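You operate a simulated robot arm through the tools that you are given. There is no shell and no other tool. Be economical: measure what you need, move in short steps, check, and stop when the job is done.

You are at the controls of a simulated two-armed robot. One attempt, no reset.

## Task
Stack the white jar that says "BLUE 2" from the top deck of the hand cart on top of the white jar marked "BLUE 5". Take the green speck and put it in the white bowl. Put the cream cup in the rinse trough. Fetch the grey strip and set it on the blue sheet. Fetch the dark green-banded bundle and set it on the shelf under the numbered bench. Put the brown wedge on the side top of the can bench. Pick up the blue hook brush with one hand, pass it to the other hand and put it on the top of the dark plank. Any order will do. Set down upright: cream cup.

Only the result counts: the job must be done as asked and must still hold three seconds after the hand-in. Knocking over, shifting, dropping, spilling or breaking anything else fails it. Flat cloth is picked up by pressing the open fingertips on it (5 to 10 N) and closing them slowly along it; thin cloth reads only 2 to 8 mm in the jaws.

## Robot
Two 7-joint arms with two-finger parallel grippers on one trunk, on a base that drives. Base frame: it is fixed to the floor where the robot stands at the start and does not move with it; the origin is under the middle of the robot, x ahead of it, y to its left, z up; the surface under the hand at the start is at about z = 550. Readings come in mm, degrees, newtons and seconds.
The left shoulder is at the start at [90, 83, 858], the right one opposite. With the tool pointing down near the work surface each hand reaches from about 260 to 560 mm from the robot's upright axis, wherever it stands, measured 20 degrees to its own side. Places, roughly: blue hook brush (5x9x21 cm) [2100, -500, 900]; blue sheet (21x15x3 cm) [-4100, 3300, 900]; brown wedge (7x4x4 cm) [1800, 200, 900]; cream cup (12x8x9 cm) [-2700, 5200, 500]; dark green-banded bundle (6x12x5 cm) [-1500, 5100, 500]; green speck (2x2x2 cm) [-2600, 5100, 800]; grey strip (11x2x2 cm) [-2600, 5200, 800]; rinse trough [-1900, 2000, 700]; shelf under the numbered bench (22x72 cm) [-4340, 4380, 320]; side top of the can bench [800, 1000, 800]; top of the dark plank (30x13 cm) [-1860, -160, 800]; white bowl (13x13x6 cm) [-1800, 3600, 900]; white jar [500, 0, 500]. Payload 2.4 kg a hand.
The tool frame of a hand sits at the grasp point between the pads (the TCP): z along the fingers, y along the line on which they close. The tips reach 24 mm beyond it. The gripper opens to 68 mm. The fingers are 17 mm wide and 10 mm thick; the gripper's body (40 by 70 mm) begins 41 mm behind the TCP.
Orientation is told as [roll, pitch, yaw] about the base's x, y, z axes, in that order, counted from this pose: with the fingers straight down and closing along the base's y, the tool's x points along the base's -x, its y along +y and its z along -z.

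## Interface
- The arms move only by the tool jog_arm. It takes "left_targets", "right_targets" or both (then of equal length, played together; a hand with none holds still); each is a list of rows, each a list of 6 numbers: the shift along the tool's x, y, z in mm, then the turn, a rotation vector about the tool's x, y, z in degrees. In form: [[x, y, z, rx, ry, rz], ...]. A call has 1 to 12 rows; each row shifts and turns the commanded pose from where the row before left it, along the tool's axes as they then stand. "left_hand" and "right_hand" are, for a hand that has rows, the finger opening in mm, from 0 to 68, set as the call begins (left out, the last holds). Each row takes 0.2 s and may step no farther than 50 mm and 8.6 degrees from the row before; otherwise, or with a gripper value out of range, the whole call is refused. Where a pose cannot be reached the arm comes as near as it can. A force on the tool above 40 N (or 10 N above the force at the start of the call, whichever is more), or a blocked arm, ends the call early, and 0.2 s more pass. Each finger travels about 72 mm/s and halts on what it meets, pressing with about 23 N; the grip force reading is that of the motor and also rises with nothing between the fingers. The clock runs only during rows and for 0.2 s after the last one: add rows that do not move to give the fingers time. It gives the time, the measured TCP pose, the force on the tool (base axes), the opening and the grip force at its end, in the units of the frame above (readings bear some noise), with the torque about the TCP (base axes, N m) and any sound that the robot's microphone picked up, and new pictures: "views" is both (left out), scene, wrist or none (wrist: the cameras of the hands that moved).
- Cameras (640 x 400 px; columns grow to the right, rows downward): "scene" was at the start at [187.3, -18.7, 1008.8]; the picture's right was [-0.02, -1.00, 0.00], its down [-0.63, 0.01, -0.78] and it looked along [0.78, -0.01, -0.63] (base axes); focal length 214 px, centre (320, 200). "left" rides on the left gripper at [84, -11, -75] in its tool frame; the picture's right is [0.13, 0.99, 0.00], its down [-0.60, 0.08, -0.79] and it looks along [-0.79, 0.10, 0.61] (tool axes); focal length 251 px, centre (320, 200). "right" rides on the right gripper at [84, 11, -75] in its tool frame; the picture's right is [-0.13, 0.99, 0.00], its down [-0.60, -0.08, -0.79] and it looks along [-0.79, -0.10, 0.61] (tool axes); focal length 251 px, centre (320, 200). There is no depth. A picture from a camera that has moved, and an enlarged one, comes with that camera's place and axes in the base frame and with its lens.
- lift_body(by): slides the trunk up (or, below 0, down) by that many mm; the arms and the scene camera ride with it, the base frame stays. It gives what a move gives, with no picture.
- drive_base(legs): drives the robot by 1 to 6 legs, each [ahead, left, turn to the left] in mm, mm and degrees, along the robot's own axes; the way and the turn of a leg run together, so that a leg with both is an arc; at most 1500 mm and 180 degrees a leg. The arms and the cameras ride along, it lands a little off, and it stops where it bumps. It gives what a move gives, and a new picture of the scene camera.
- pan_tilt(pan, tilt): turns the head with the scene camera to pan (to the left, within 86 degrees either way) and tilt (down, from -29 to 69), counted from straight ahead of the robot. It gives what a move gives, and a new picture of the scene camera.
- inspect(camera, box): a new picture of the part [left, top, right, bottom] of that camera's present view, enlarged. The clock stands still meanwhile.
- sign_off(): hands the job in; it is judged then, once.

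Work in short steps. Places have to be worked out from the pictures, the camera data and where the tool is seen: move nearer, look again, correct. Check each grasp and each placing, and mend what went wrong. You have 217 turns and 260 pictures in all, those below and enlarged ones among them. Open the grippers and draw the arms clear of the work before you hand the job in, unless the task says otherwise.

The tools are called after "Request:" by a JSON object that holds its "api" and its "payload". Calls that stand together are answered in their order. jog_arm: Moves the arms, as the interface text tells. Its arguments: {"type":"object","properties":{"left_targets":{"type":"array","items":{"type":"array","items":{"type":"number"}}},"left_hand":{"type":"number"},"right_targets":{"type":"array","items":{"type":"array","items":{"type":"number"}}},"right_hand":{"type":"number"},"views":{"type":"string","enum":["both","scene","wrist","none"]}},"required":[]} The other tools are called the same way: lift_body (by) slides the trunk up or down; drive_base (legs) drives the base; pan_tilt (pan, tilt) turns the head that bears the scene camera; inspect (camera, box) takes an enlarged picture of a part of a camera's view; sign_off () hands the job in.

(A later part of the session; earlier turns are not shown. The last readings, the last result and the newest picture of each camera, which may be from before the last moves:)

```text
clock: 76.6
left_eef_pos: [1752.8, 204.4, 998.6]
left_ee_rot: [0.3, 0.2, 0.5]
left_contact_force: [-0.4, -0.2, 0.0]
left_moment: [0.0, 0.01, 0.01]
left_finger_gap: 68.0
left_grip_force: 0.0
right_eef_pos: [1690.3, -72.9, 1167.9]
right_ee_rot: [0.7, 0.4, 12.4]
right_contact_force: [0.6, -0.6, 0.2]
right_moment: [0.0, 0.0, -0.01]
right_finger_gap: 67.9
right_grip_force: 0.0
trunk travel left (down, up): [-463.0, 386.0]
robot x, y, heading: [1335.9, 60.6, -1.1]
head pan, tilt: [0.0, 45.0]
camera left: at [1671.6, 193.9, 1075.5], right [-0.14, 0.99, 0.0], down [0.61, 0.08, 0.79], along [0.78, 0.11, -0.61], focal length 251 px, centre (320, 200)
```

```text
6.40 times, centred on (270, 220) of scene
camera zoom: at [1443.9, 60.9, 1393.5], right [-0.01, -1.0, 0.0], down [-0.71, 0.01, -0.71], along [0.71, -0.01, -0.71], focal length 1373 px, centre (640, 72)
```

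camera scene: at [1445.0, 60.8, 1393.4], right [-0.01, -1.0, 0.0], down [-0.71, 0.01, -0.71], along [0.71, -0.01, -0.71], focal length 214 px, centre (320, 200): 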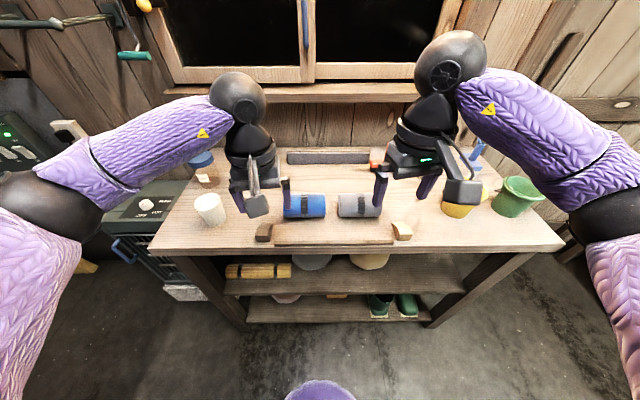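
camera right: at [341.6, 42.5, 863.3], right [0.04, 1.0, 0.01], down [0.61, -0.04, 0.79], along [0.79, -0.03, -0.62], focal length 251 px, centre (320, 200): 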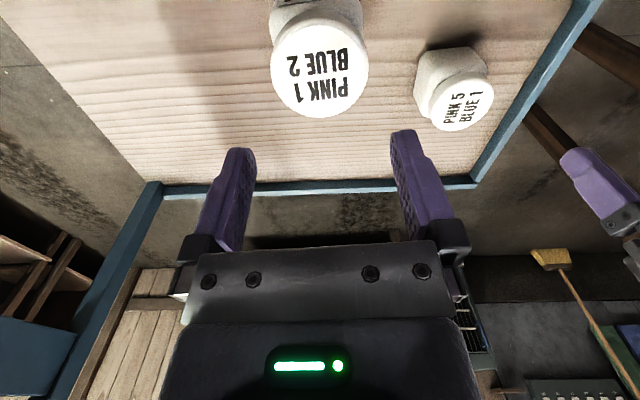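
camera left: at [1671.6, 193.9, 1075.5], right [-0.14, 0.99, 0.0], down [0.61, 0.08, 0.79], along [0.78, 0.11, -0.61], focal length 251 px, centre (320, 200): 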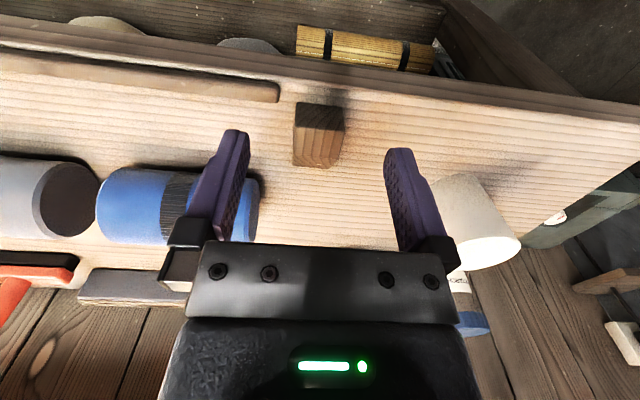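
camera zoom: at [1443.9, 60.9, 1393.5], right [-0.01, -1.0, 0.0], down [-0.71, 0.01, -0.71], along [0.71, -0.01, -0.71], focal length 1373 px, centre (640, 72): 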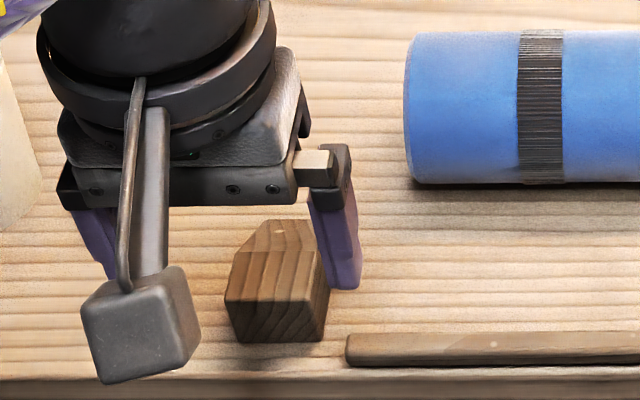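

Wedge lies lengthwise along x, centre about [1786, 205], ~40 mm wide. I move over it and go down to z ≈ 945, then check.

Request:
{"api": "jog_arm", "payload": {"left_targets": [[-17, 0, 0, 0, 0, 2], [-17, 0, 15, 0, 0, 2], [0, 0, 38, 0, 0, 0], [0, 0, 0, 0, 0, 0]], "views": "wrist"}}

```text
clock: 77.6
left_eef_pos: [1786.3, 205.6, 945.9]
left_ee_rot: [0.1, 0.1, -3.6]
left_contact_force: [-0.3, 0.7, 0.6]
left_moment: [-0.01, 0.04, 0.02]
left_finger_gap: 67.8
left_grip_force: 0.2
right_eef_pos: [1689.5, -73.3, 1166.7]
right_ee_rot: [0.8, 0.3, 12.5]
right_contact_force: [-0.2, 0.2, -0.4]
right_moment: [0.0, 0.02, 0.02]
right_finger_gap: 68.2
right_grip_force: 0.0
trunk travel left (down, up): [-463.0, 386.0]
robot x, y, heading: [1339.0, 55.6, -0.6]
head pan, tilt: [0.0, 45.0]
camera left: at [1703.7, 199.4, 1022.8], right [-0.07, 1.0, 0.0], down [0.61, 0.04, 0.79], along [0.79, 0.05, -0.61], focal length 251 px, centre (320, 200)
```

left: 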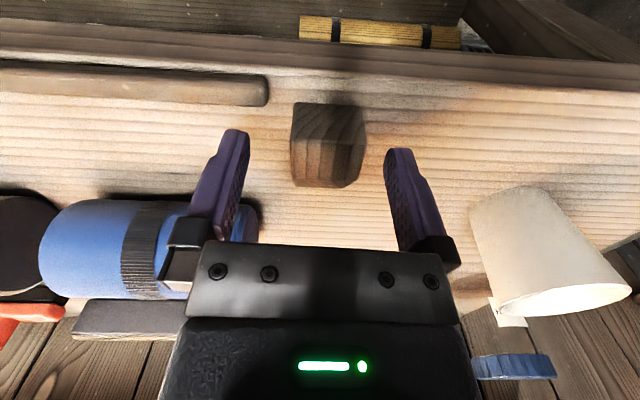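

Centred in x; I shift 4 mm in y, descend 17 mm, then close.

Request:
{"api": "jog_arm", "payload": {"left_targets": [[0, 4, 8, 0, 0, 0], [0, 0, 9, 0, 0, 0], [0, 0, 0, 0, 0, 0]], "views": "none"}}

Request:
{"api": "jog_arm", "payload": {"left_targets": [[0, 0, 0, 0, 0, 0], [0, 0, 0, 0, 0, 0], [0, 0, 0, 0, 0, 0]], "left_hand": 20, "views": "wrist"}}

```text
clock: 78.4
left_eef_pos: [1787.0, 208.3, 928.7]
left_ee_rot: [0.2, 0.2, -3.6]
left_contact_force: [-0.4, -0.4, -0.1]
left_moment: [0.02, -0.01, 0.04]
left_finger_gap: 68.3
left_grip_force: 0.1
right_eef_pos: [1689.7, -72.1, 1167.3]
right_ee_rot: [0.7, 0.4, 12.5]
right_contact_force: [0.5, -0.1, 0.1]
right_moment: [0.02, 0.02, 0.01]
right_finger_gap: 67.9
right_grip_force: 0.1
trunk travel left (down, up): [-463.0, 386.0]
robot x, y, heading: [1338.7, 63.3, -0.7]
head pan, tilt: [0.0, 45.0]
```

```text
clock: 79.2
left_eef_pos: [1786.5, 207.7, 928.4]
left_ee_rot: [0.2, 0.1, -3.5]
left_contact_force: [1.3, 0.0, 1.2]
left_moment: [-0.02, -0.01, 0.0]
left_finger_gap: 35.7
left_grip_force: 23.1
right_eef_pos: [1688.4, -72.6, 1168.0]
right_ee_rot: [0.6, 0.4, 12.5]
right_contact_force: [0.1, 0.4, -0.1]
right_moment: [0.0, 0.0, -0.02]
right_finger_gap: 67.8
right_grip_force: 0.2
trunk travel left (down, up): [-463.0, 386.0]
robot x, y, heading: [1338.3, 63.4, -0.6]
head pan, tilt: [0.0, 45.0]
camera left: at [1704.2, 202.9, 1005.8], right [-0.07, 1.0, 0.0], down [0.61, 0.04, 0.79], along [0.79, 0.05, -0.61], focal length 251 px, centre (320, 200)
```

left: 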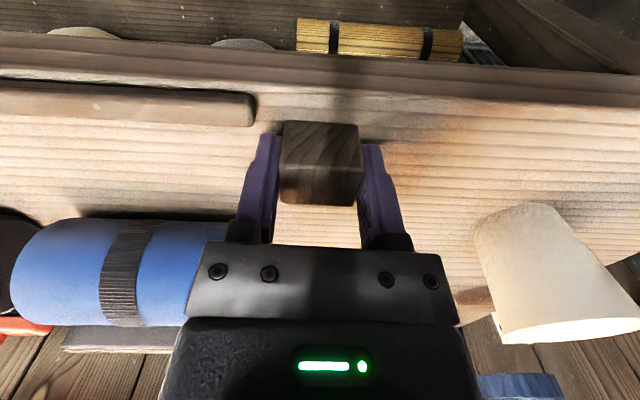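

Wedge held (35.7 mm). I lift it, back off from the shelf and look left toward the can bench.

Request:
{"api": "jog_arm", "payload": {"left_targets": [[0, 0, -20, 0, 0, 0], [0, 0, -45, 0, 0, 0], [0, 0, -45, 0, 0, 0], [0, 0, -40, 0, 0, 0], [50, 0, 0, 0, 0, 0], [50, 0, 0, 0, 0, 0]], "views": "none"}}

Request:
{"api": "drive_base", "payload": {"legs": [[-150, 0, 0]]}}

Request:
{"api": "pan_tilt", "payload": {"pan": 86, "tilt": 35}}

```text
clock: 80.6
left_eef_pos: [1687.9, 214.4, 1079.3]
left_ee_rot: [0.2, 0.1, -3.5]
left_contact_force: [0.3, -0.3, -0.3]
left_moment: [0.0, 0.0, -0.03]
left_finger_gap: 35.3
left_grip_force: 23.2
right_eef_pos: [1688.4, -72.2, 1167.4]
right_ee_rot: [0.7, 0.3, 12.4]
right_contact_force: [0.4, 0.2, -0.2]
right_moment: [-0.02, 0.02, -0.01]
right_finger_gap: 67.8
right_grip_force: 0.1
trunk travel left (down, up): [-463.0, 386.0]
robot x, y, heading: [1338.9, 62.7, -0.8]
head pan, tilt: [0.0, 45.0]
```

```text
clock: 82.0
left_eef_pos: [1536.4, 216.8, 1079.4]
left_ee_rot: [0.2, 0.1, -3.6]
left_contact_force: [0.0, 0.1, 0.0]
left_moment: [0.0, -0.01, -0.02]
left_finger_gap: 35.4
left_grip_force: 22.8
right_eef_pos: [1538.5, -70.3, 1167.1]
right_ee_rot: [0.7, 0.3, 12.6]
right_contact_force: [0.2, -0.1, 0.1]
right_moment: [0.0, -0.01, 0.02]
right_finger_gap: 68.1
right_grip_force: 0.0
trunk travel left (down, up): [-463.0, 386.0]
robot x, y, heading: [1188.7, 63.9, -1.1]
head pan, tilt: [0.0, 45.0]
camera scene: at [1293.2, 62.8, 1393.5], right [-0.01, -1.0, 0.0], down [-0.71, 0.01, -0.71], along [0.71, -0.01, -0.71], focal length 214 px, centre (320, 200)
```

scene: 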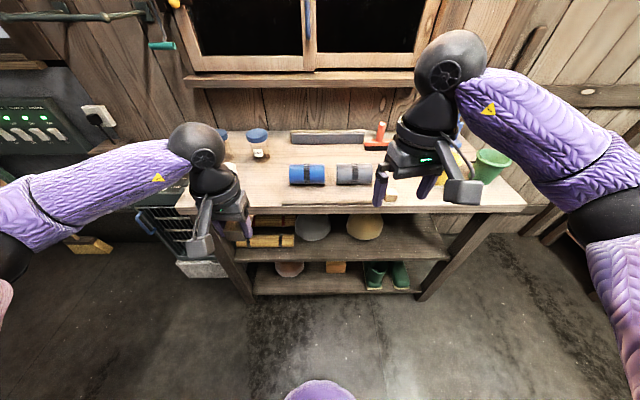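

```text
clock: 83.6
left_eef_pos: [1537.8, 216.3, 1081.3]
left_ee_rot: [0.2, 0.1, -3.5]
left_contact_force: [0.3, 0.7, -0.8]
left_moment: [0.01, 0.02, -0.03]
left_finger_gap: 35.2
left_grip_force: 22.2
right_eef_pos: [1539.7, -70.8, 1166.7]
right_ee_rot: [0.8, 0.4, 12.5]
right_contact_force: [0.2, 0.2, 0.0]
right_moment: [0.0, 0.03, 0.0]
right_finger_gap: 68.2
right_grip_force: 0.0
trunk travel left (down, up): [-463.0, 386.0]
robot x, y, heading: [1186.5, 59.9, -0.9]
head pan, tilt: [85.9, 35.0]
camera scene: at [1220.2, 151.5, 1408.3], right [1.0, -0.08, 0.0], down [-0.05, -0.57, -0.82], along [0.07, 0.82, -0.57], focal length 214 px, centre (320, 200)
```

scene: 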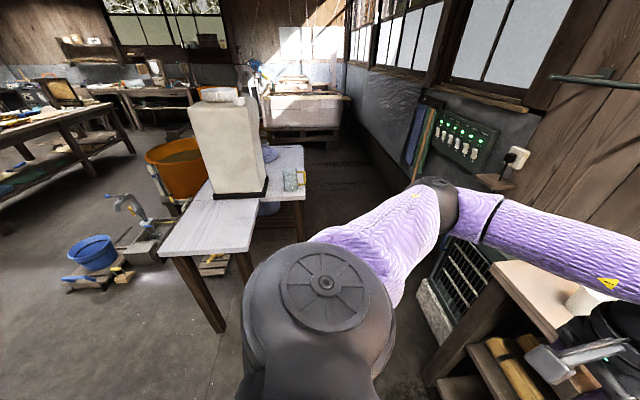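

I zoom in on the can bench to understand its tops.

Request:
{"api": "inspect", "payload": {"camera": "scene", "box": [140, 130, 340, 270]}}

```text
2.86 times, centred on (240, 200) of scene
camera zoom: at [1220.2, 151.5, 1408.3], right [1.0, -0.08, 0.0], down [-0.05, -0.57, -0.82], along [0.07, 0.82, -0.57], focal length 613 px, centre (549, 200)
```

zoom: 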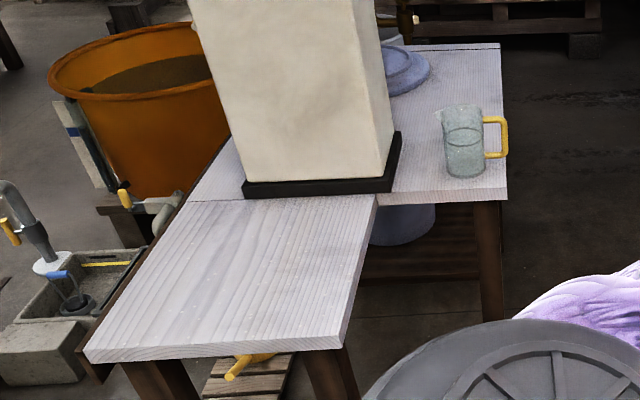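

The side top is the near leg of the L: roughly x 670–1000, y 730–1070, at z ≈ 800. I drive to its right side at about [1357, 860] and turn to face it.

Request:
{"api": "drive_base", "payload": {"legs": [[0, 0, 90], [800, -170, 0], [0, 0, 75]]}}

Request:
{"api": "pan_tilt", "payload": {"pan": 0, "tilt": 55}}

```text
clock: 95.0
left_eef_pos: [987.4, 803.9, 1078.8]
left_ee_rot: [0.1, 0.2, 161.5]
left_contact_force: [0.4, -0.3, -0.3]
left_moment: [0.06, -0.02, -0.03]
left_finger_gap: 35.1
left_grip_force: 23.0
right_eef_pos: [1059.0, 1081.0, 1166.8]
right_ee_rot: [0.7, 0.4, 177.6]
right_contact_force: [0.1, -0.4, -0.7]
right_moment: [-0.02, 0.02, 0.02]
right_finger_gap: 67.8
right_grip_force: 0.1
trunk travel left (down, up): [-463.0, 386.0]
robot x, y, heading: [1366.7, 860.5, 164.3]
head pan, tilt: [85.9, 35.0]
camera scene: at [1314.5, 785.6, 1408.3], right [-0.94, 0.34, 0.0], down [0.19, 0.54, -0.82], along [-0.28, -0.77, -0.57], focal length 214 px, centre (320, 200)
```

scene: 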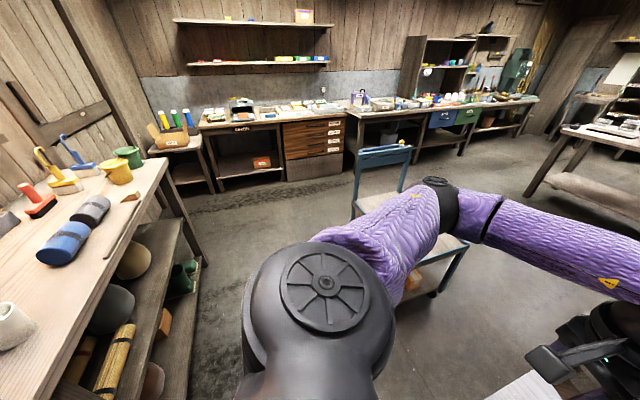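

```text
clock: 96.6
left_eef_pos: [987.3, 801.6, 1079.6]
left_ee_rot: [0.2, 0.2, 161.4]
left_contact_force: [-0.6, 0.0, 0.1]
left_moment: [0.01, -0.01, 0.04]
left_finger_gap: 35.2
left_grip_force: 23.2
right_eef_pos: [1060.1, 1080.5, 1166.3]
right_ee_rot: [0.7, 0.4, 177.6]
right_contact_force: [-0.2, 0.8, -0.2]
right_moment: [0.0, 0.0, -0.03]
right_finger_gap: 68.0
right_grip_force: 0.1
trunk travel left (down, up): [-463.0, 386.0]
robot x, y, heading: [1365.3, 860.4, 164.1]
head pan, tilt: [0.0, 55.0]
camera scene: at [1274.7, 888.0, 1380.0], right [0.27, 0.96, 0.0], down [0.79, -0.22, -0.57], along [-0.55, 0.15, -0.82], focal length 214 px, centre (320, 200)
```

scene: 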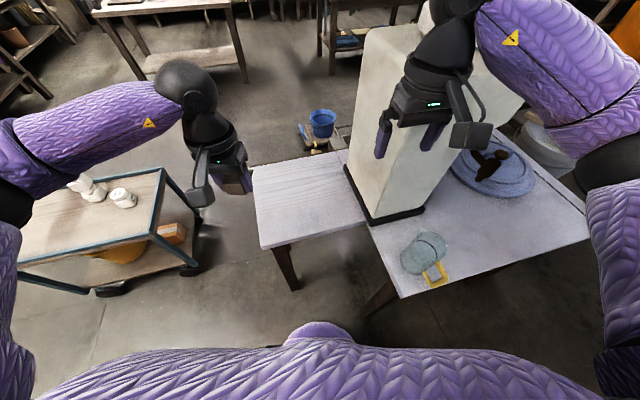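

The side top now resolves to about x 610–970, y 785–1140. I move the left hand to [890, 900] and lower part way.

Request:
{"api": "jog_arm", "payload": {"left_targets": [[-41, -20, 0, 0, 0, 0], [-41, -20, 0, 0, 0, 0], [-41, -20, 0, 0, 0, 0], [0, 0, 45, 0, 0, 0], [0, 0, 45, 0, 0, 0], [0, 0, 45, 0, 0, 0], [0, 0, 45, 0, 0, 0], [0, 0, 0, 0, 0, 0]], "views": "both"}}

```text
clock: 98.4
left_eef_pos: [910.8, 887.1, 897.9]
left_ee_rot: [0.2, 0.2, 161.4]
left_contact_force: [-0.2, 0.6, -1.0]
left_moment: [-0.02, 0.03, -0.01]
left_finger_gap: 35.5
left_grip_force: 23.2
left hand out of reach, approached as far as the arm can: row 6, 7
right_eef_pos: [1059.7, 1081.5, 1165.9]
right_ee_rot: [0.8, 0.5, 177.4]
right_contact_force: [-0.3, -0.7, 0.2]
right_moment: [0.02, 0.03, -0.06]
right_finger_gap: 67.9
right_grip_force: 0.1
trunk travel left (down, up): [-463.0, 386.0]
robot x, y, heading: [1363.6, 859.4, 164.4]
head pan, tilt: [0.0, 55.0]
camera scene: at [1274.7, 888.3, 1380.1], right [0.27, 0.96, 0.0], down [0.79, -0.22, -0.57], along [-0.55, 0.15, -0.82], focal length 214 px, centre (320, 200)
camera left: at [995.1, 870.6, 974.5], right [-0.19, -0.98, 0.0], down [-0.6, 0.12, 0.79], along [-0.78, 0.15, -0.61], focal length 251 px, centre (320, 200)
```

scene: 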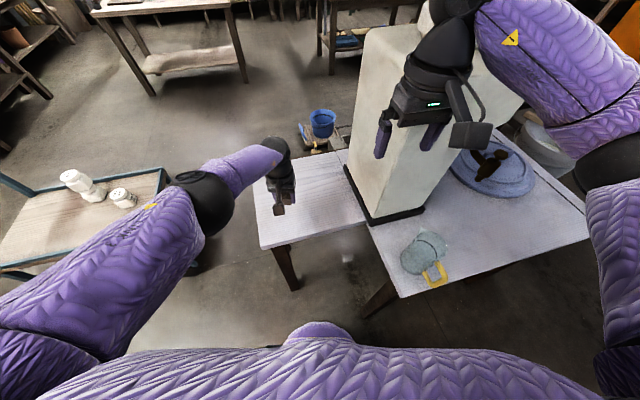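
left: 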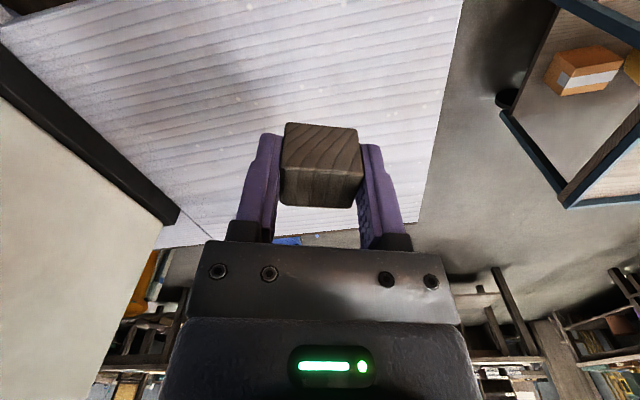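

Position over the side top is fine. I lower the trunk 100 mm to keep the arm in reach.

Request:
{"api": "lift_body", "payload": {"by": -100}}

Request:
{"api": "jog_arm", "payload": {"left_targets": [[0, 0, 10, 0, 0, 0], [0, 0, 0, 0, 0, 0]], "views": "wrist"}}

```text
clock: 99.7
left_eef_pos: [910.9, 886.1, 798.9]
left_ee_rot: [0.2, 0.2, 161.4]
left_contact_force: [0.1, 0.3, 0.0]
left_moment: [-0.04, -0.01, 0.02]
left_finger_gap: 35.3
left_grip_force: 23.3
right_eef_pos: [1059.9, 1080.6, 1068.4]
right_ee_rot: [0.6, 0.3, 177.5]
right_contact_force: [0.2, -0.1, -0.6]
right_moment: [0.02, -0.04, 0.03]
right_finger_gap: 67.8
right_grip_force: 0.1
trunk travel left (down, up): [-363.0, 486.0]
robot x, y, heading: [1364.8, 862.5, 164.1]
head pan, tilt: [0.0, 55.0]
```

```text
clock: 100.3
left_eef_pos: [909.9, 886.7, 787.9]
left_ee_rot: [0.1, 0.1, 161.5]
left_contact_force: [0.8, -0.6, 0.0]
left_moment: [0.01, -0.01, -0.02]
left_finger_gap: 35.6
left_grip_force: 22.8
right_eef_pos: [1058.6, 1079.9, 1066.4]
right_ee_rot: [0.7, 0.4, 177.5]
right_contact_force: [0.8, -0.3, 0.7]
right_moment: [-0.01, 0.01, 0.03]
right_finger_gap: 67.9
right_grip_force: 0.0
trunk travel left (down, up): [-363.0, 486.0]
robot x, y, heading: [1368.4, 858.0, 164.4]
head pan, tilt: [0.0, 55.0]
camera left: at [995.4, 871.2, 865.2], right [-0.19, -0.98, 0.0], down [-0.6, 0.12, 0.79], along [-0.78, 0.15, -0.61], focal length 251 px, centre (320, 200)
```

left: 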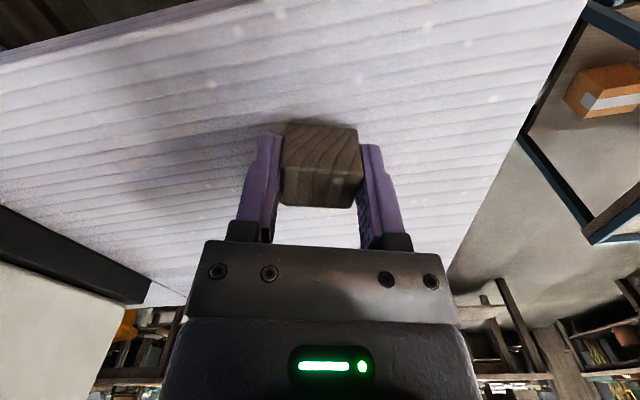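

Shadow is closing in. I go down in small steps until contact.

Request:
{"api": "jog_arm", "payload": {"left_targets": [[0, 0, 6, 0, 0, 0], [0, 0, 6, 0, 0, 0], [0, 0, 5, 0, 0, 0], [0, 0, 4, 0, 0, 0]], "views": "wrist"}}

```text
clock: 101.3
left_eef_pos: [909.7, 886.6, 774.1]
left_ee_rot: [0.2, -0.5, 161.5]
left_contact_force: [9.7, -4.8, 26.4]
left_moment: [0.25, -0.6, -0.23]
left_finger_gap: 35.4
left_grip_force: 23.1
right_eef_pos: [1062.4, 1079.8, 1068.7]
right_ee_rot: [0.7, 0.3, 177.7]
right_contact_force: [-0.4, -0.2, 0.7]
right_moment: [0.01, 0.02, 0.02]
right_finger_gap: 68.0
right_grip_force: 0.1
trunk travel left (down, up): [-363.0, 486.0]
robot x, y, heading: [1366.3, 860.6, 164.1]
head pan, tilt: [0.0, 55.0]
stopped in row 4 (left hand): the force on the tool passed its limit at 47 N (the readings are from after the stop); the commanded pose is now the measured one
camera left: at [996.1, 870.4, 850.0], right [-0.19, -0.98, 0.0], down [-0.59, 0.12, 0.8], along [-0.78, 0.15, -0.6], focal length 251 px, centre (320, 200)
```

left: 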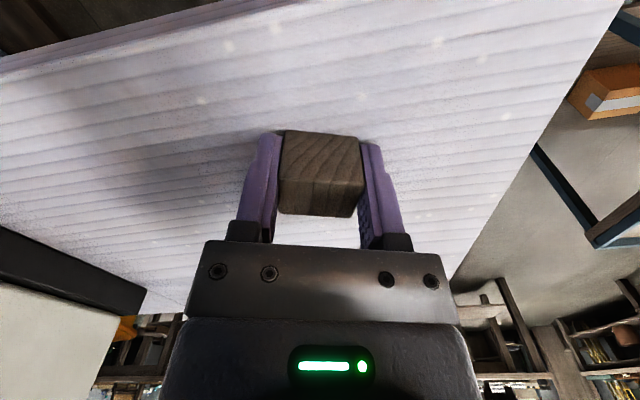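

Contact. I ease off, open and rise.

Request:
{"api": "jog_arm", "payload": {"left_targets": [[0, 0, -2, 0, 0, 0], [0, 0, 0, 0, 0, 0]], "views": "none"}}

Request:
{"api": "jog_arm", "payload": {"left_targets": [[0, 0, 0, 0, 0, 0], [0, 0, 0, 0, 0, 0], [0, 0, -20, 0, 0, 0], [0, 0, -45, 0, 0, 0], [0, 0, -45, 0, 0, 0]], "left_hand": 68, "views": "wrist"}}

```text
clock: 101.9
left_eef_pos: [909.9, 887.2, 773.9]
left_ee_rot: [0.1, -0.3, 161.4]
left_contact_force: [3.3, -1.8, 3.4]
left_moment: [0.09, -0.13, -0.14]
left_finger_gap: 35.3
left_grip_force: 22.6
right_eef_pos: [1059.5, 1080.3, 1067.2]
right_ee_rot: [0.6, 0.3, 177.5]
right_contact_force: [1.1, 0.5, 0.7]
right_moment: [0.03, -0.03, 0.03]
right_finger_gap: 68.0
right_grip_force: 0.0
trunk travel left (down, up): [-363.0, 486.0]
robot x, y, heading: [1365.1, 862.7, 164.6]
head pan, tilt: [0.0, 55.0]
```

```text
clock: 103.1
left_eef_pos: [908.9, 887.0, 885.3]
left_ee_rot: [0.1, -0.1, 161.5]
left_contact_force: [-0.4, 0.0, 0.7]
left_moment: [-0.03, -0.02, 0.01]
left_finger_gap: 67.9
left_grip_force: 0.0
right_eef_pos: [1061.2, 1080.2, 1066.5]
right_ee_rot: [0.8, 0.4, 177.5]
right_contact_force: [0.4, -0.3, -0.2]
right_moment: [0.03, 0.02, 0.0]
right_finger_gap: 67.9
right_grip_force: 0.1
trunk travel left (down, up): [-363.0, 486.0]
robot x, y, heading: [1364.7, 861.0, 164.3]
head pan, tilt: [0.0, 55.0]
camera left: at [995.1, 870.7, 960.9], right [-0.19, -0.98, 0.0], down [-0.59, 0.12, 0.8], along [-0.78, 0.15, -0.61], focal length 251 px, centre (320, 200)
```

left: 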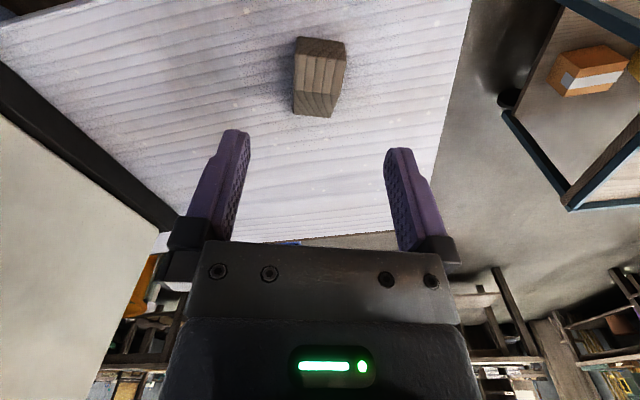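

The wedge lies on the side top. Next the blue brush: I raise the trunk and retrace my way to stand in front of the shelf's right part.

Request:
{"api": "lift_body", "payload": {"by": 100}}

Request:
{"api": "drive_base", "payload": {"legs": [[0, 0, -75], [-800, 170, 0], [0, 0, -89.5], [200, -390, 0]]}}

```text
clock: 104.4
left_eef_pos: [908.7, 886.2, 983.3]
left_ee_rot: [0.1, -0.2, 161.4]
left_contact_force: [-0.2, -0.9, 0.3]
left_moment: [-0.01, 0.01, -0.01]
left_finger_gap: 67.9
left_grip_force: 0.0
right_eef_pos: [1060.3, 1080.7, 1167.6]
right_ee_rot: [0.8, 0.4, 177.5]
right_contact_force: [0.2, 0.0, 0.6]
right_moment: [0.01, 0.04, 0.0]
right_finger_gap: 67.9
right_grip_force: 0.1
trunk travel left (down, up): [-463.0, 386.0]
robot x, y, heading: [1366.6, 860.4, 164.5]
head pan, tilt: [0.0, 55.0]
```

```text
clock: 106.4
left_eef_pos: [974.6, 1095.8, 983.6]
left_ee_rot: [0.8, 0.3, 133.5]
left_contact_force: [6.2, -8.8, 2.5]
left_moment: [0.84, 0.39, -0.07]
left_finger_gap: 68.4
left_grip_force: 0.0
right_eef_pos: [1205.0, 1198.9, 1167.3]
right_ee_rot: [0.7, 0.3, 148.5]
right_contact_force: [0.3, -0.8, -0.4]
right_moment: [-0.02, -0.02, 0.02]
right_finger_gap: 67.8
right_grip_force: 0.1
trunk travel left (down, up): [-463.0, 386.0]
robot x, y, heading: [1367.4, 862.2, 135.4]
head pan, tilt: [0.0, 55.0]
stopped in leg 1: the force on the tool passed its limit at 128 N (the readings are from after the stop); the commanded pose is now the measured one
camera scene: at [1299.9, 927.6, 1380.2], right [0.7, 0.71, 0.0], down [0.58, -0.57, -0.57], along [-0.41, 0.4, -0.82], focal length 214 px, centre (320, 200)
```

scene: 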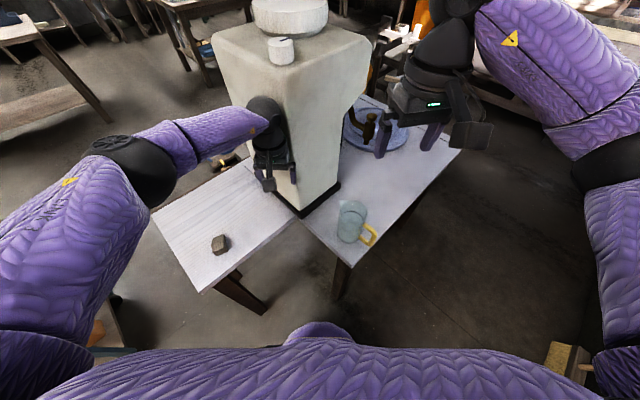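

My mistake: the extended left hand touched the can while turning. I turn back, then check whether the can moved.

Request:
{"api": "drive_base", "payload": {"legs": [[0, 0, 25]]}}

Request:
{"api": "inspect", "payload": {"camera": "scene", "box": [240, 60, 480, 260]}}

```text
clock: 108.1
left_eef_pos: [910.4, 909.6, 982.3]
left_ee_rot: [0.9, 0.3, 158.6]
left_contact_force: [0.5, -0.2, -0.9]
left_moment: [0.0, 0.04, 0.01]
left_finger_gap: 67.7
left_grip_force: 0.0
right_eef_pos: [1074.9, 1100.4, 1167.1]
right_ee_rot: [0.8, 0.4, 173.7]
right_contact_force: [0.3, 0.4, 0.0]
right_moment: [-0.01, 0.03, 0.02]
right_finger_gap: 67.9
right_grip_force: 0.0
trunk travel left (down, up): [-463.0, 386.0]
robot x, y, heading: [1368.5, 859.9, 160.5]
head pan, tilt: [0.0, 55.0]
camera scene: at [1276.6, 893.9, 1380.0], right [0.33, 0.94, 0.0], down [0.77, -0.27, -0.57], along [-0.54, 0.19, -0.82], focal length 214 px, centre (320, 200)
```

scene: 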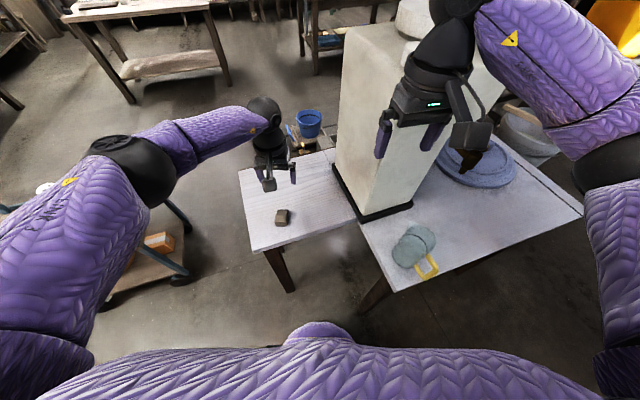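

```text
2.00 times, centred on (360, 160) of scene
camera zoom: at [1276.6, 893.9, 1380.0], right [0.33, 0.94, 0.0], down [0.77, -0.27, -0.57], along [-0.54, 0.19, -0.82], focal length 429 px, centre (240, 280)
```

zoom: 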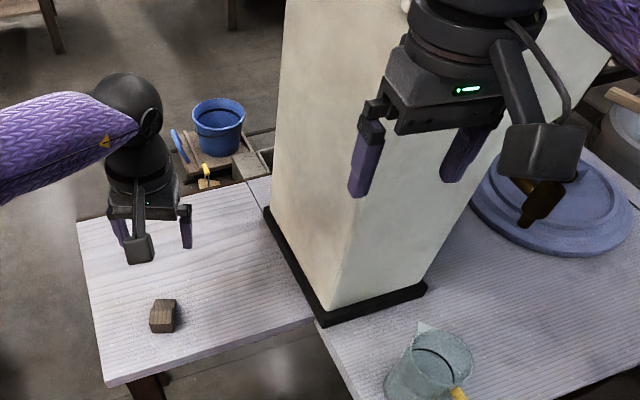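

The can still sits as before against the seam. I retract the left hand well back and up before turning again.

Request:
{"api": "jog_arm", "payload": {"left_targets": [[30, 0, -35, 0, 0, 0], [30, 0, -35, 0, 0, 0], [30, 0, -35, 0, 0, 0], [35, 0, -30, 0, 0, 0], [0, 0, 0, 0, 0, 0]], "views": "none"}}

Request:
{"api": "drive_base", "payload": {"legs": [[-60, 60, 0], [0, 0, -71], [-800, 130, 0], [0, 0, -90]]}}

```text
clock: 109.3
left_eef_pos: [1026.4, 867.3, 1118.9]
left_ee_rot: [0.9, 0.4, 158.8]
left_contact_force: [0.1, -0.5, -0.4]
left_moment: [0.0, 0.0, 0.03]
left_finger_gap: 68.2
left_grip_force: 0.1
right_eef_pos: [1075.1, 1099.9, 1166.3]
right_ee_rot: [0.7, 0.4, 173.5]
right_contact_force: [-0.1, 0.3, -0.5]
right_moment: [0.0, 0.01, -0.02]
right_finger_gap: 68.3
right_grip_force: 0.1
trunk travel left (down, up): [-463.0, 386.0]
robot x, y, heading: [1364.3, 860.4, 160.4]
head pan, tilt: [0.0, 55.0]
```

```text
clock: 121.1
left_eef_pos: [1600.2, 90.6, 1119.2]
left_ee_rot: [0.9, 0.4, -1.5]
left_contact_force: [0.0, 0.2, 1.4]
left_moment: [-0.02, -0.03, 0.03]
left_finger_gap: 68.0
left_grip_force: 0.2
right_eef_pos: [1634.4, -145.5, 1165.6]
right_ee_rot: [0.8, 0.4, 13.6]
right_contact_force: [0.0, 0.2, 0.7]
right_moment: [0.0, -0.02, 0.02]
right_finger_gap: 67.9
right_grip_force: 0.1
trunk travel left (down, up): [-463.0, 386.0]
robot x, y, heading: [1279.4, -15.6, 0.6]
head pan, tilt: [0.0, 55.0]
camera scene: at [1377.5, -17.1, 1380.0], right [0.01, -1.0, 0.0], down [-0.82, -0.01, -0.57], along [0.57, 0.01, -0.82], focal length 214 px, centre (320, 200)
```

scene: 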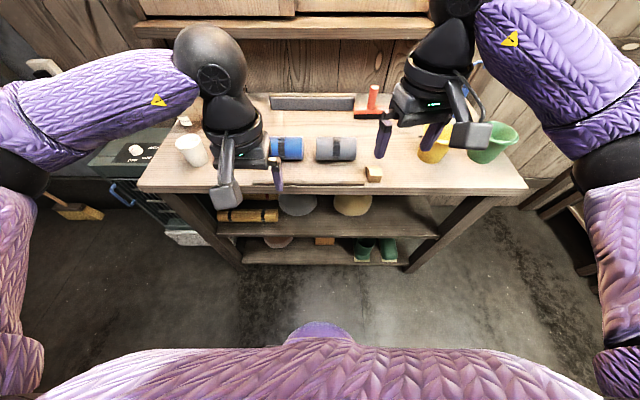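

Now right 315 mm, then ahead 200 mm, and look at the brush with the head.

Request:
{"api": "drive_base", "payload": {"legs": [[0, -315, 0], [190, 0, 0]]}}

Request:
{"api": "pan_tilt", "payload": {"pan": -15, "tilt": 38}}

```text
clock: 124.4
left_eef_pos: [1793.7, -221.8, 1118.6]
left_ee_rot: [0.9, 0.3, -1.5]
left_contact_force: [0.1, -0.2, -0.3]
left_moment: [-0.01, 0.01, -0.03]
left_finger_gap: 68.3
left_grip_force: 0.1
right_eef_pos: [1828.7, -458.5, 1166.3]
right_ee_rot: [0.8, 0.4, 13.4]
right_contact_force: [0.7, -0.5, 1.4]
right_moment: [0.01, 0.0, 0.0]
right_finger_gap: 67.8
right_grip_force: 0.1
trunk travel left (down, up): [-463.0, 386.0]
robot x, y, heading: [1471.9, -330.6, -0.1]
head pan, tilt: [0.0, 55.0]
camera scene: at [1572.0, -329.1, 1380.0], right [0.01, -1.0, 0.0], down [-0.82, -0.01, -0.57], along [0.57, 0.0, -0.82], focal length 214 px, centre (320, 200)
```

scene: 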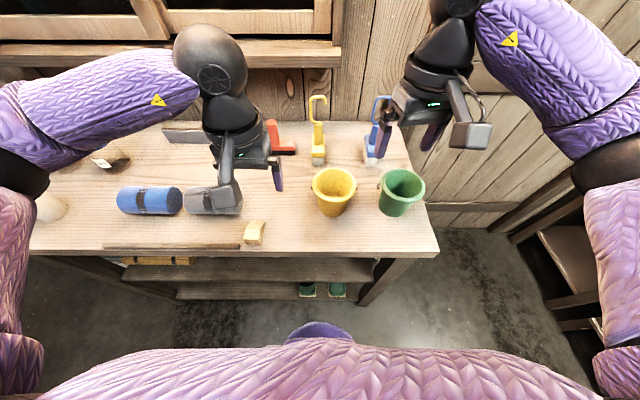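

```text
clock: 125.2
left_eef_pos: [1794.7, -223.0, 1119.4]
left_ee_rot: [0.9, 0.4, -1.4]
left_contact_force: [-0.5, 0.0, -0.7]
left_moment: [0.03, 0.02, 0.01]
left_finger_gap: 67.9
left_grip_force: 0.0
right_eef_pos: [1828.4, -458.9, 1167.5]
right_ee_rot: [0.7, 0.4, 13.5]
right_contact_force: [0.5, -0.1, 0.3]
right_moment: [0.01, -0.02, -0.04]
right_finger_gap: 68.1
right_grip_force: 0.1
trunk travel left (down, up): [-463.0, 386.0]
robot x, y, heading: [1473.0, -331.3, 0.5]
head pan, tilt: [-15.0, 38.0]
camera scene: at [1582.6, -351.3, 1403.6], right [-0.25, -0.97, 0.0], down [-0.6, 0.16, -0.79], along [0.76, -0.2, -0.62], focal length 214 px, centre (320, 200)
```

scene: 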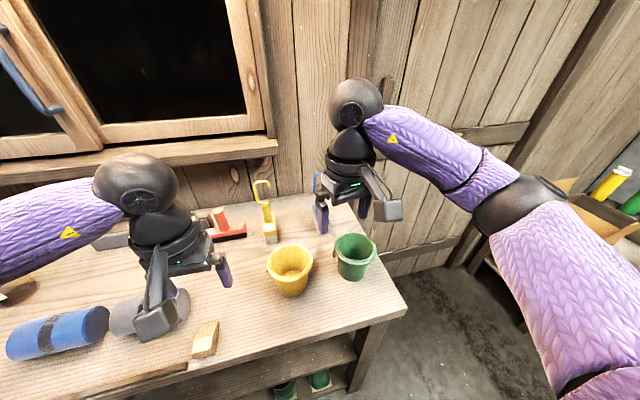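

I orient the right hand for a slanted approach (yaw −10°, pitched forward 38°) while it is still high.

Request:
{"api": "jog_arm", "payload": {"right_targets": [[0, 0, 0, 0, 0, 8], [0, 0, 0, 0, 0, 8], [0, 0, 0, 0, 0, 7.5], [0, 0, 0, 0, -8, 0], [0, 0, 0, 0, -8, 0], [0, 0, 0, 0, -8, 0], [0, 0, 0, 0, -8, 0], [0, 0, 0, 0, -6, 0], [0, 0, 0, 0, 0, 0]], "views": "both"}}

```text
clock: 127.2
left_eef_pos: [1793.5, -221.8, 1117.8]
left_ee_rot: [0.9, 0.4, -1.5]
left_contact_force: [-0.4, -0.9, -0.3]
left_moment: [0.03, 0.01, -0.01]
left_finger_gap: 68.0
left_grip_force: 0.0
right_eef_pos: [1827.6, -457.8, 1167.3]
right_ee_rot: [0.6, -37.3, -10.5]
right_contact_force: [0.5, -0.3, -0.7]
right_moment: [-0.02, -0.03, 0.02]
right_finger_gap: 68.1
right_grip_force: 0.0
trunk travel left (down, up): [-463.0, 386.0]
robot x, y, heading: [1473.7, -332.5, 0.1]
head pan, tilt: [-15.0, 38.0]
camera scene: at [1582.5, -351.4, 1403.7], right [-0.25, -0.97, 0.0], down [-0.6, 0.16, -0.79], along [0.76, -0.2, -0.62], focal length 214 px, centre (320, 200)
camera right: at [1719.7, -426.5, 1175.1], right [0.27, 0.96, 0.09], down [-0.02, -0.09, 1.0], along [0.96, -0.28, -0.01], focal length 251 px, centre (320, 200)
```

scene: 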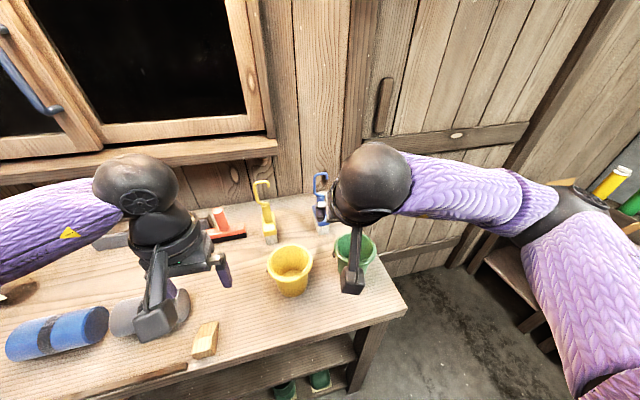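
right: 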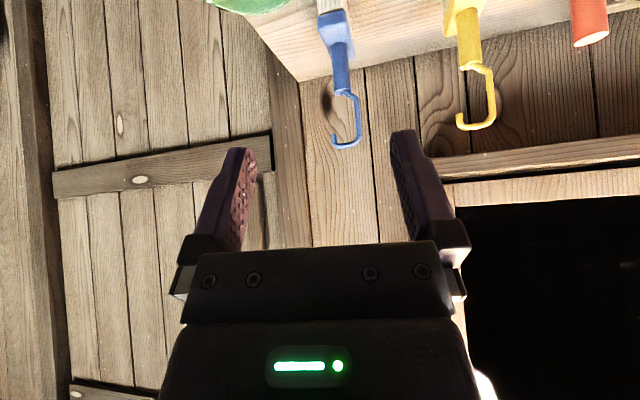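

The right wrist camera sees the brush well. I enlarge both views for triangulation.

Request:
{"api": "inspect", "payload": {"camera": "right", "box": [280, 0, 400, 160]}}

Request:
{"api": "inspect", "payload": {"camera": "scene", "box": [270, 150, 390, 270]}}

```text
2.50 times, centred on (340, 80) of right
camera zoom: at [1719.7, -426.5, 1175.1], right [0.27, 0.96, 0.09], down [-0.02, -0.09, 1.0], along [0.96, -0.28, -0.01], focal length 629 px, centre (270, 500)
```

zoom: 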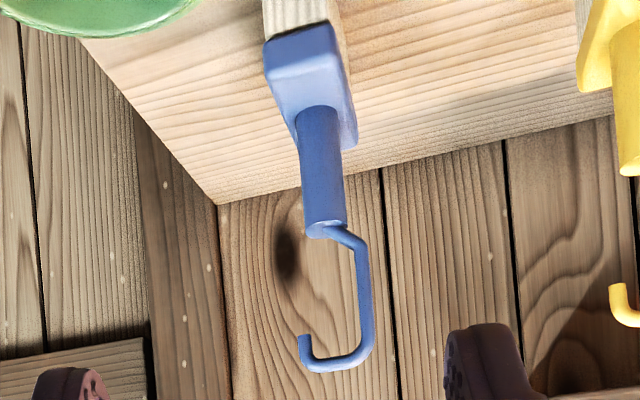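

```text
3.33 times, centred on (330, 210) of scene
camera zoom: at [1582.5, -351.4, 1403.7], right [-0.25, -0.97, 0.0], down [-0.6, 0.16, -0.79], along [0.76, -0.2, -0.62], focal length 715 px, centre (287, 167)
```

zoom: 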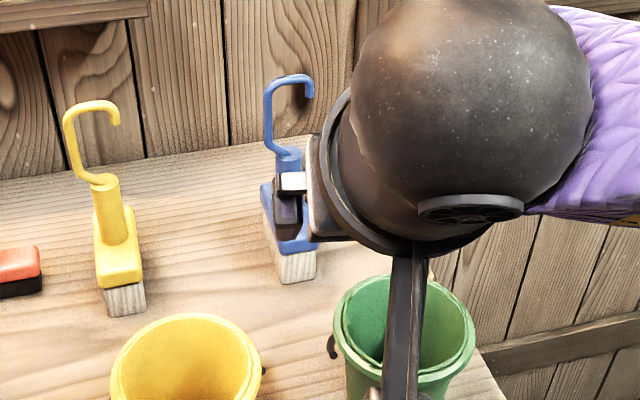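

The brush post runs from z ≈ 962 to 1028 at [2058, -479]. I drive 50 mm closer and bring the right hand to a pre-grasp point behind and above it.

Request:
{"api": "drive_base", "payload": {"legs": [[50, 0, 0]]}}

```text
clock: 128.1
left_eef_pos: [1845.8, -222.9, 1118.7]
left_ee_rot: [0.8, 0.4, -1.5]
left_contact_force: [-0.1, 0.2, 0.6]
left_moment: [0.01, 0.02, -0.02]
left_finger_gap: 67.8
left_grip_force: 0.1
right_eef_pos: [1879.2, -459.1, 1165.3]
right_ee_rot: [0.6, -37.4, -10.5]
right_contact_force: [-0.4, -0.8, -0.1]
right_moment: [-0.02, 0.02, -0.01]
right_finger_gap: 67.8
right_grip_force: 0.1
trunk travel left (down, up): [-463.0, 386.0]
robot x, y, heading: [1527.9, -329.8, 0.3]
head pan, tilt: [-15.0, 38.0]
camera scene: at [1633.8, -351.0, 1403.6], right [-0.25, -0.97, 0.0], down [-0.6, 0.16, -0.79], along [0.76, -0.2, -0.62], focal length 214 px, centre (320, 200)
```

scene: 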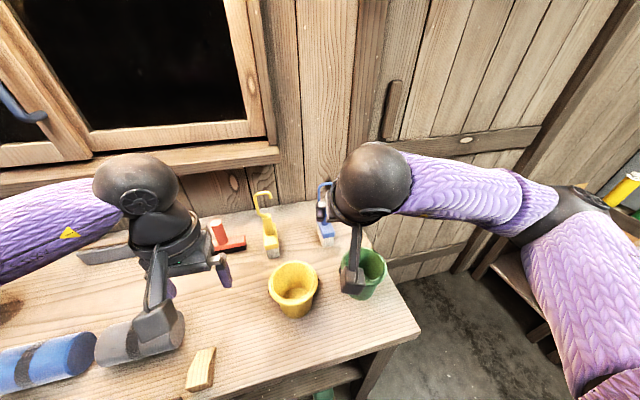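

Request:
{"api": "jog_arm", "payload": {"right_targets": [[-14.6, 4.2, 42.6, 0, 0, 0], [-14.6, 4.2, 42.6, 0, 0, 0], [-14.6, 4.2, 42.6, 0, 0, 0], [0, 0, 0, 0, 0, 0]], "views": "both"}}

```text
clock: 129.1
left_eef_pos: [1845.1, -222.9, 1119.2]
left_ee_rot: [0.8, 0.4, -1.5]
left_contact_force: [0.0, 0.6, 0.2]
left_moment: [-0.01, -0.04, -0.03]
left_finger_gap: 68.1
left_grip_force: 0.0
right_eef_pos: [1991.7, -465.1, 1090.1]
right_ee_rot: [0.5, -37.3, -10.4]
right_contact_force: [-0.2, 0.9, -0.1]
right_moment: [0.0, 0.01, 0.03]
right_finger_gap: 67.9
right_grip_force: 0.1
trunk travel left (down, up): [-463.0, 386.0]
robot x, y, heading: [1523.6, -329.6, 0.6]
head pan, tilt: [-15.0, 38.0]
camera scene: at [1632.5, -351.1, 1403.7], right [-0.25, -0.97, 0.0], down [-0.6, 0.16, -0.79], along [0.76, -0.2, -0.62], focal length 214 px, centre (320, 200)
camera right: at [1883.1, -432.3, 1099.8], right [0.27, 0.96, 0.09], down [-0.02, -0.09, 1.0], along [0.96, -0.27, -0.01], focal length 251 px, centre (320, 200)
```

scene: 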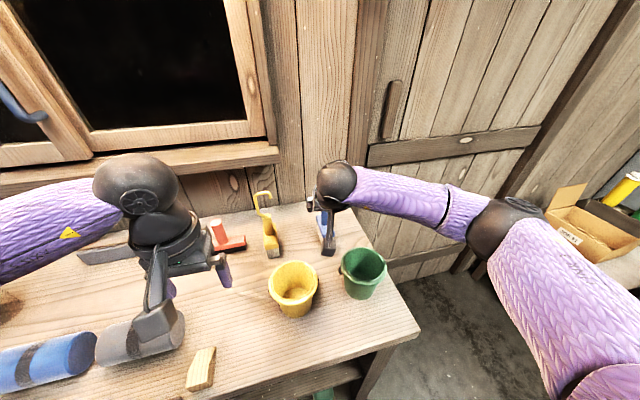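
right: 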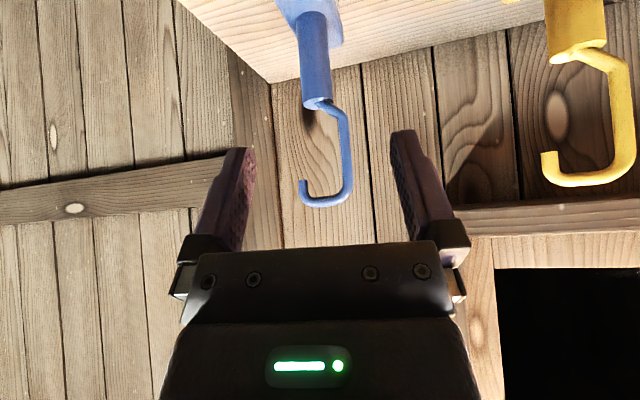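

Well aligned; I advance 110 mm along the fingers to straddle the post.

Request:
{"api": "jog_arm", "payload": {"right_targets": [[0, -0.5, 36, 0, 0, 0], [0, -0.5, 36, 0, 0, 0], [0, 0, 36, 0, 0, 0], [0, 0, 0, 0, 0, 0]], "views": "both"}}

```text
clock: 130.1
left_eef_pos: [1843.6, -221.5, 1119.0]
left_ee_rot: [0.9, 0.4, -1.5]
left_contact_force: [-0.1, -0.8, 0.2]
left_moment: [0.0, 0.0, -0.02]
left_finger_gap: 68.1
left_grip_force: 0.0
right_eef_pos: [2056.2, -477.1, 1004.7]
right_ee_rot: [0.6, -37.4, -10.4]
right_contact_force: [0.2, 0.1, 0.6]
right_moment: [-0.03, -0.02, 0.01]
right_finger_gap: 68.1
right_grip_force: 0.0
trunk travel left (down, up): [-463.0, 386.0]
robot x, y, heading: [1520.8, -330.7, 0.4]
head pan, tilt: [-15.0, 38.0]
camera scene: at [1632.6, -351.1, 1403.7], right [-0.25, -0.97, 0.0], down [-0.6, 0.16, -0.79], along [0.76, -0.2, -0.62], focal length 214 px, centre (320, 200)
camera right: at [1947.9, -445.7, 1013.8], right [0.27, 0.96, 0.09], down [-0.02, -0.09, 1.0], along [0.96, -0.27, -0.01], focal length 251 px, centre (320, 200)
```

scene: 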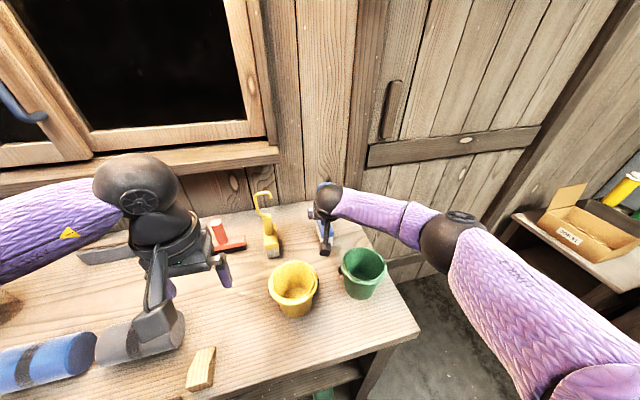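
right: 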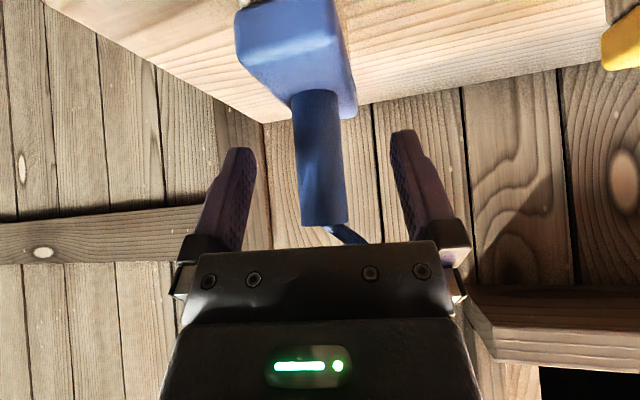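

The post is centred between the fingers. I close and check the gap.

Request:
{"api": "jog_arm", "payload": {"right_targets": [[0, 0, 0, 0, 0, 0], [0, 0, 0, 0, 0, 0], [0, 0, 0, 0, 0, 0]], "right_hand": 10, "views": "wrist"}}

```text
clock: 130.9
left_eef_pos: [1843.7, -221.8, 1119.7]
left_ee_rot: [0.8, 0.3, -1.5]
left_contact_force: [0.6, 0.1, -0.1]
left_moment: [-0.05, 0.02, -0.01]
left_finger_gap: 68.1
left_grip_force: 0.0
right_eef_pos: [2054.5, -477.6, 1005.4]
right_ee_rot: [0.6, -37.4, -10.5]
right_contact_force: [0.1, -0.6, -0.5]
right_moment: [0.02, 0.03, -0.01]
right_finger_gap: 23.1
right_grip_force: 22.9
trunk travel left (down, up): [-463.0, 386.0]
robot x, y, heading: [1523.0, -331.1, 0.4]
head pan, tilt: [-15.0, 38.0]
camera right: at [1947.8, -445.7, 1013.9], right [0.27, 0.96, 0.09], down [-0.02, -0.09, 1.0], along [0.96, -0.28, -0.01], focal length 251 px, centre (320, 200)
```

right: 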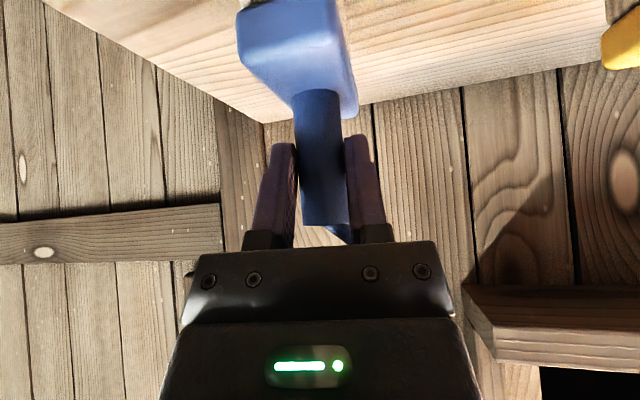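

Held (23 mm). I lift straight up 180 mm.

Request:
{"api": "jog_arm", "payload": {"right_targets": [[-15, 0, -20, 0, 0, 0], [-27, 0, -35.7, 0, 0, 0], [-27, 0, -35.7, 0, 0, 0], [-27, 0, -35.7, 0, 0, 0], [0, 0, 0, 0, 0, 0]], "views": "scene"}}

```text
clock: 132.1
left_eef_pos: [1844.6, -222.2, 1119.5]
left_ee_rot: [0.9, 0.3, -1.5]
left_contact_force: [0.9, -0.4, -0.4]
left_moment: [-0.01, 0.01, 0.04]
left_finger_gap: 68.2
left_grip_force: 0.1
right_eef_pos: [2055.6, -477.9, 1164.5]
right_ee_rot: [0.6, -37.3, -10.5]
right_contact_force: [-1.3, -0.6, -1.4]
right_moment: [0.0, 0.03, 0.0]
right_finger_gap: 23.2
right_grip_force: 22.7
trunk travel left (down, up): [-463.0, 386.0]
robot x, y, heading: [1525.6, -333.5, 0.2]
head pan, tilt: [-15.0, 38.0]
camera scene: at [1632.8, -351.1, 1403.7], right [-0.25, -0.97, 0.0], down [-0.6, 0.16, -0.79], along [0.76, -0.2, -0.62], focal length 214 px, centre (320, 200)
```

scene: 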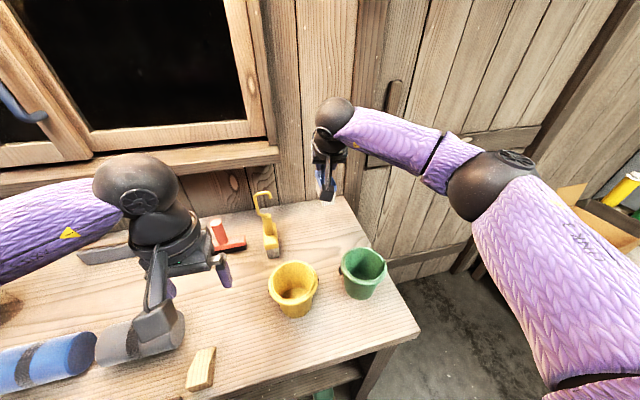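

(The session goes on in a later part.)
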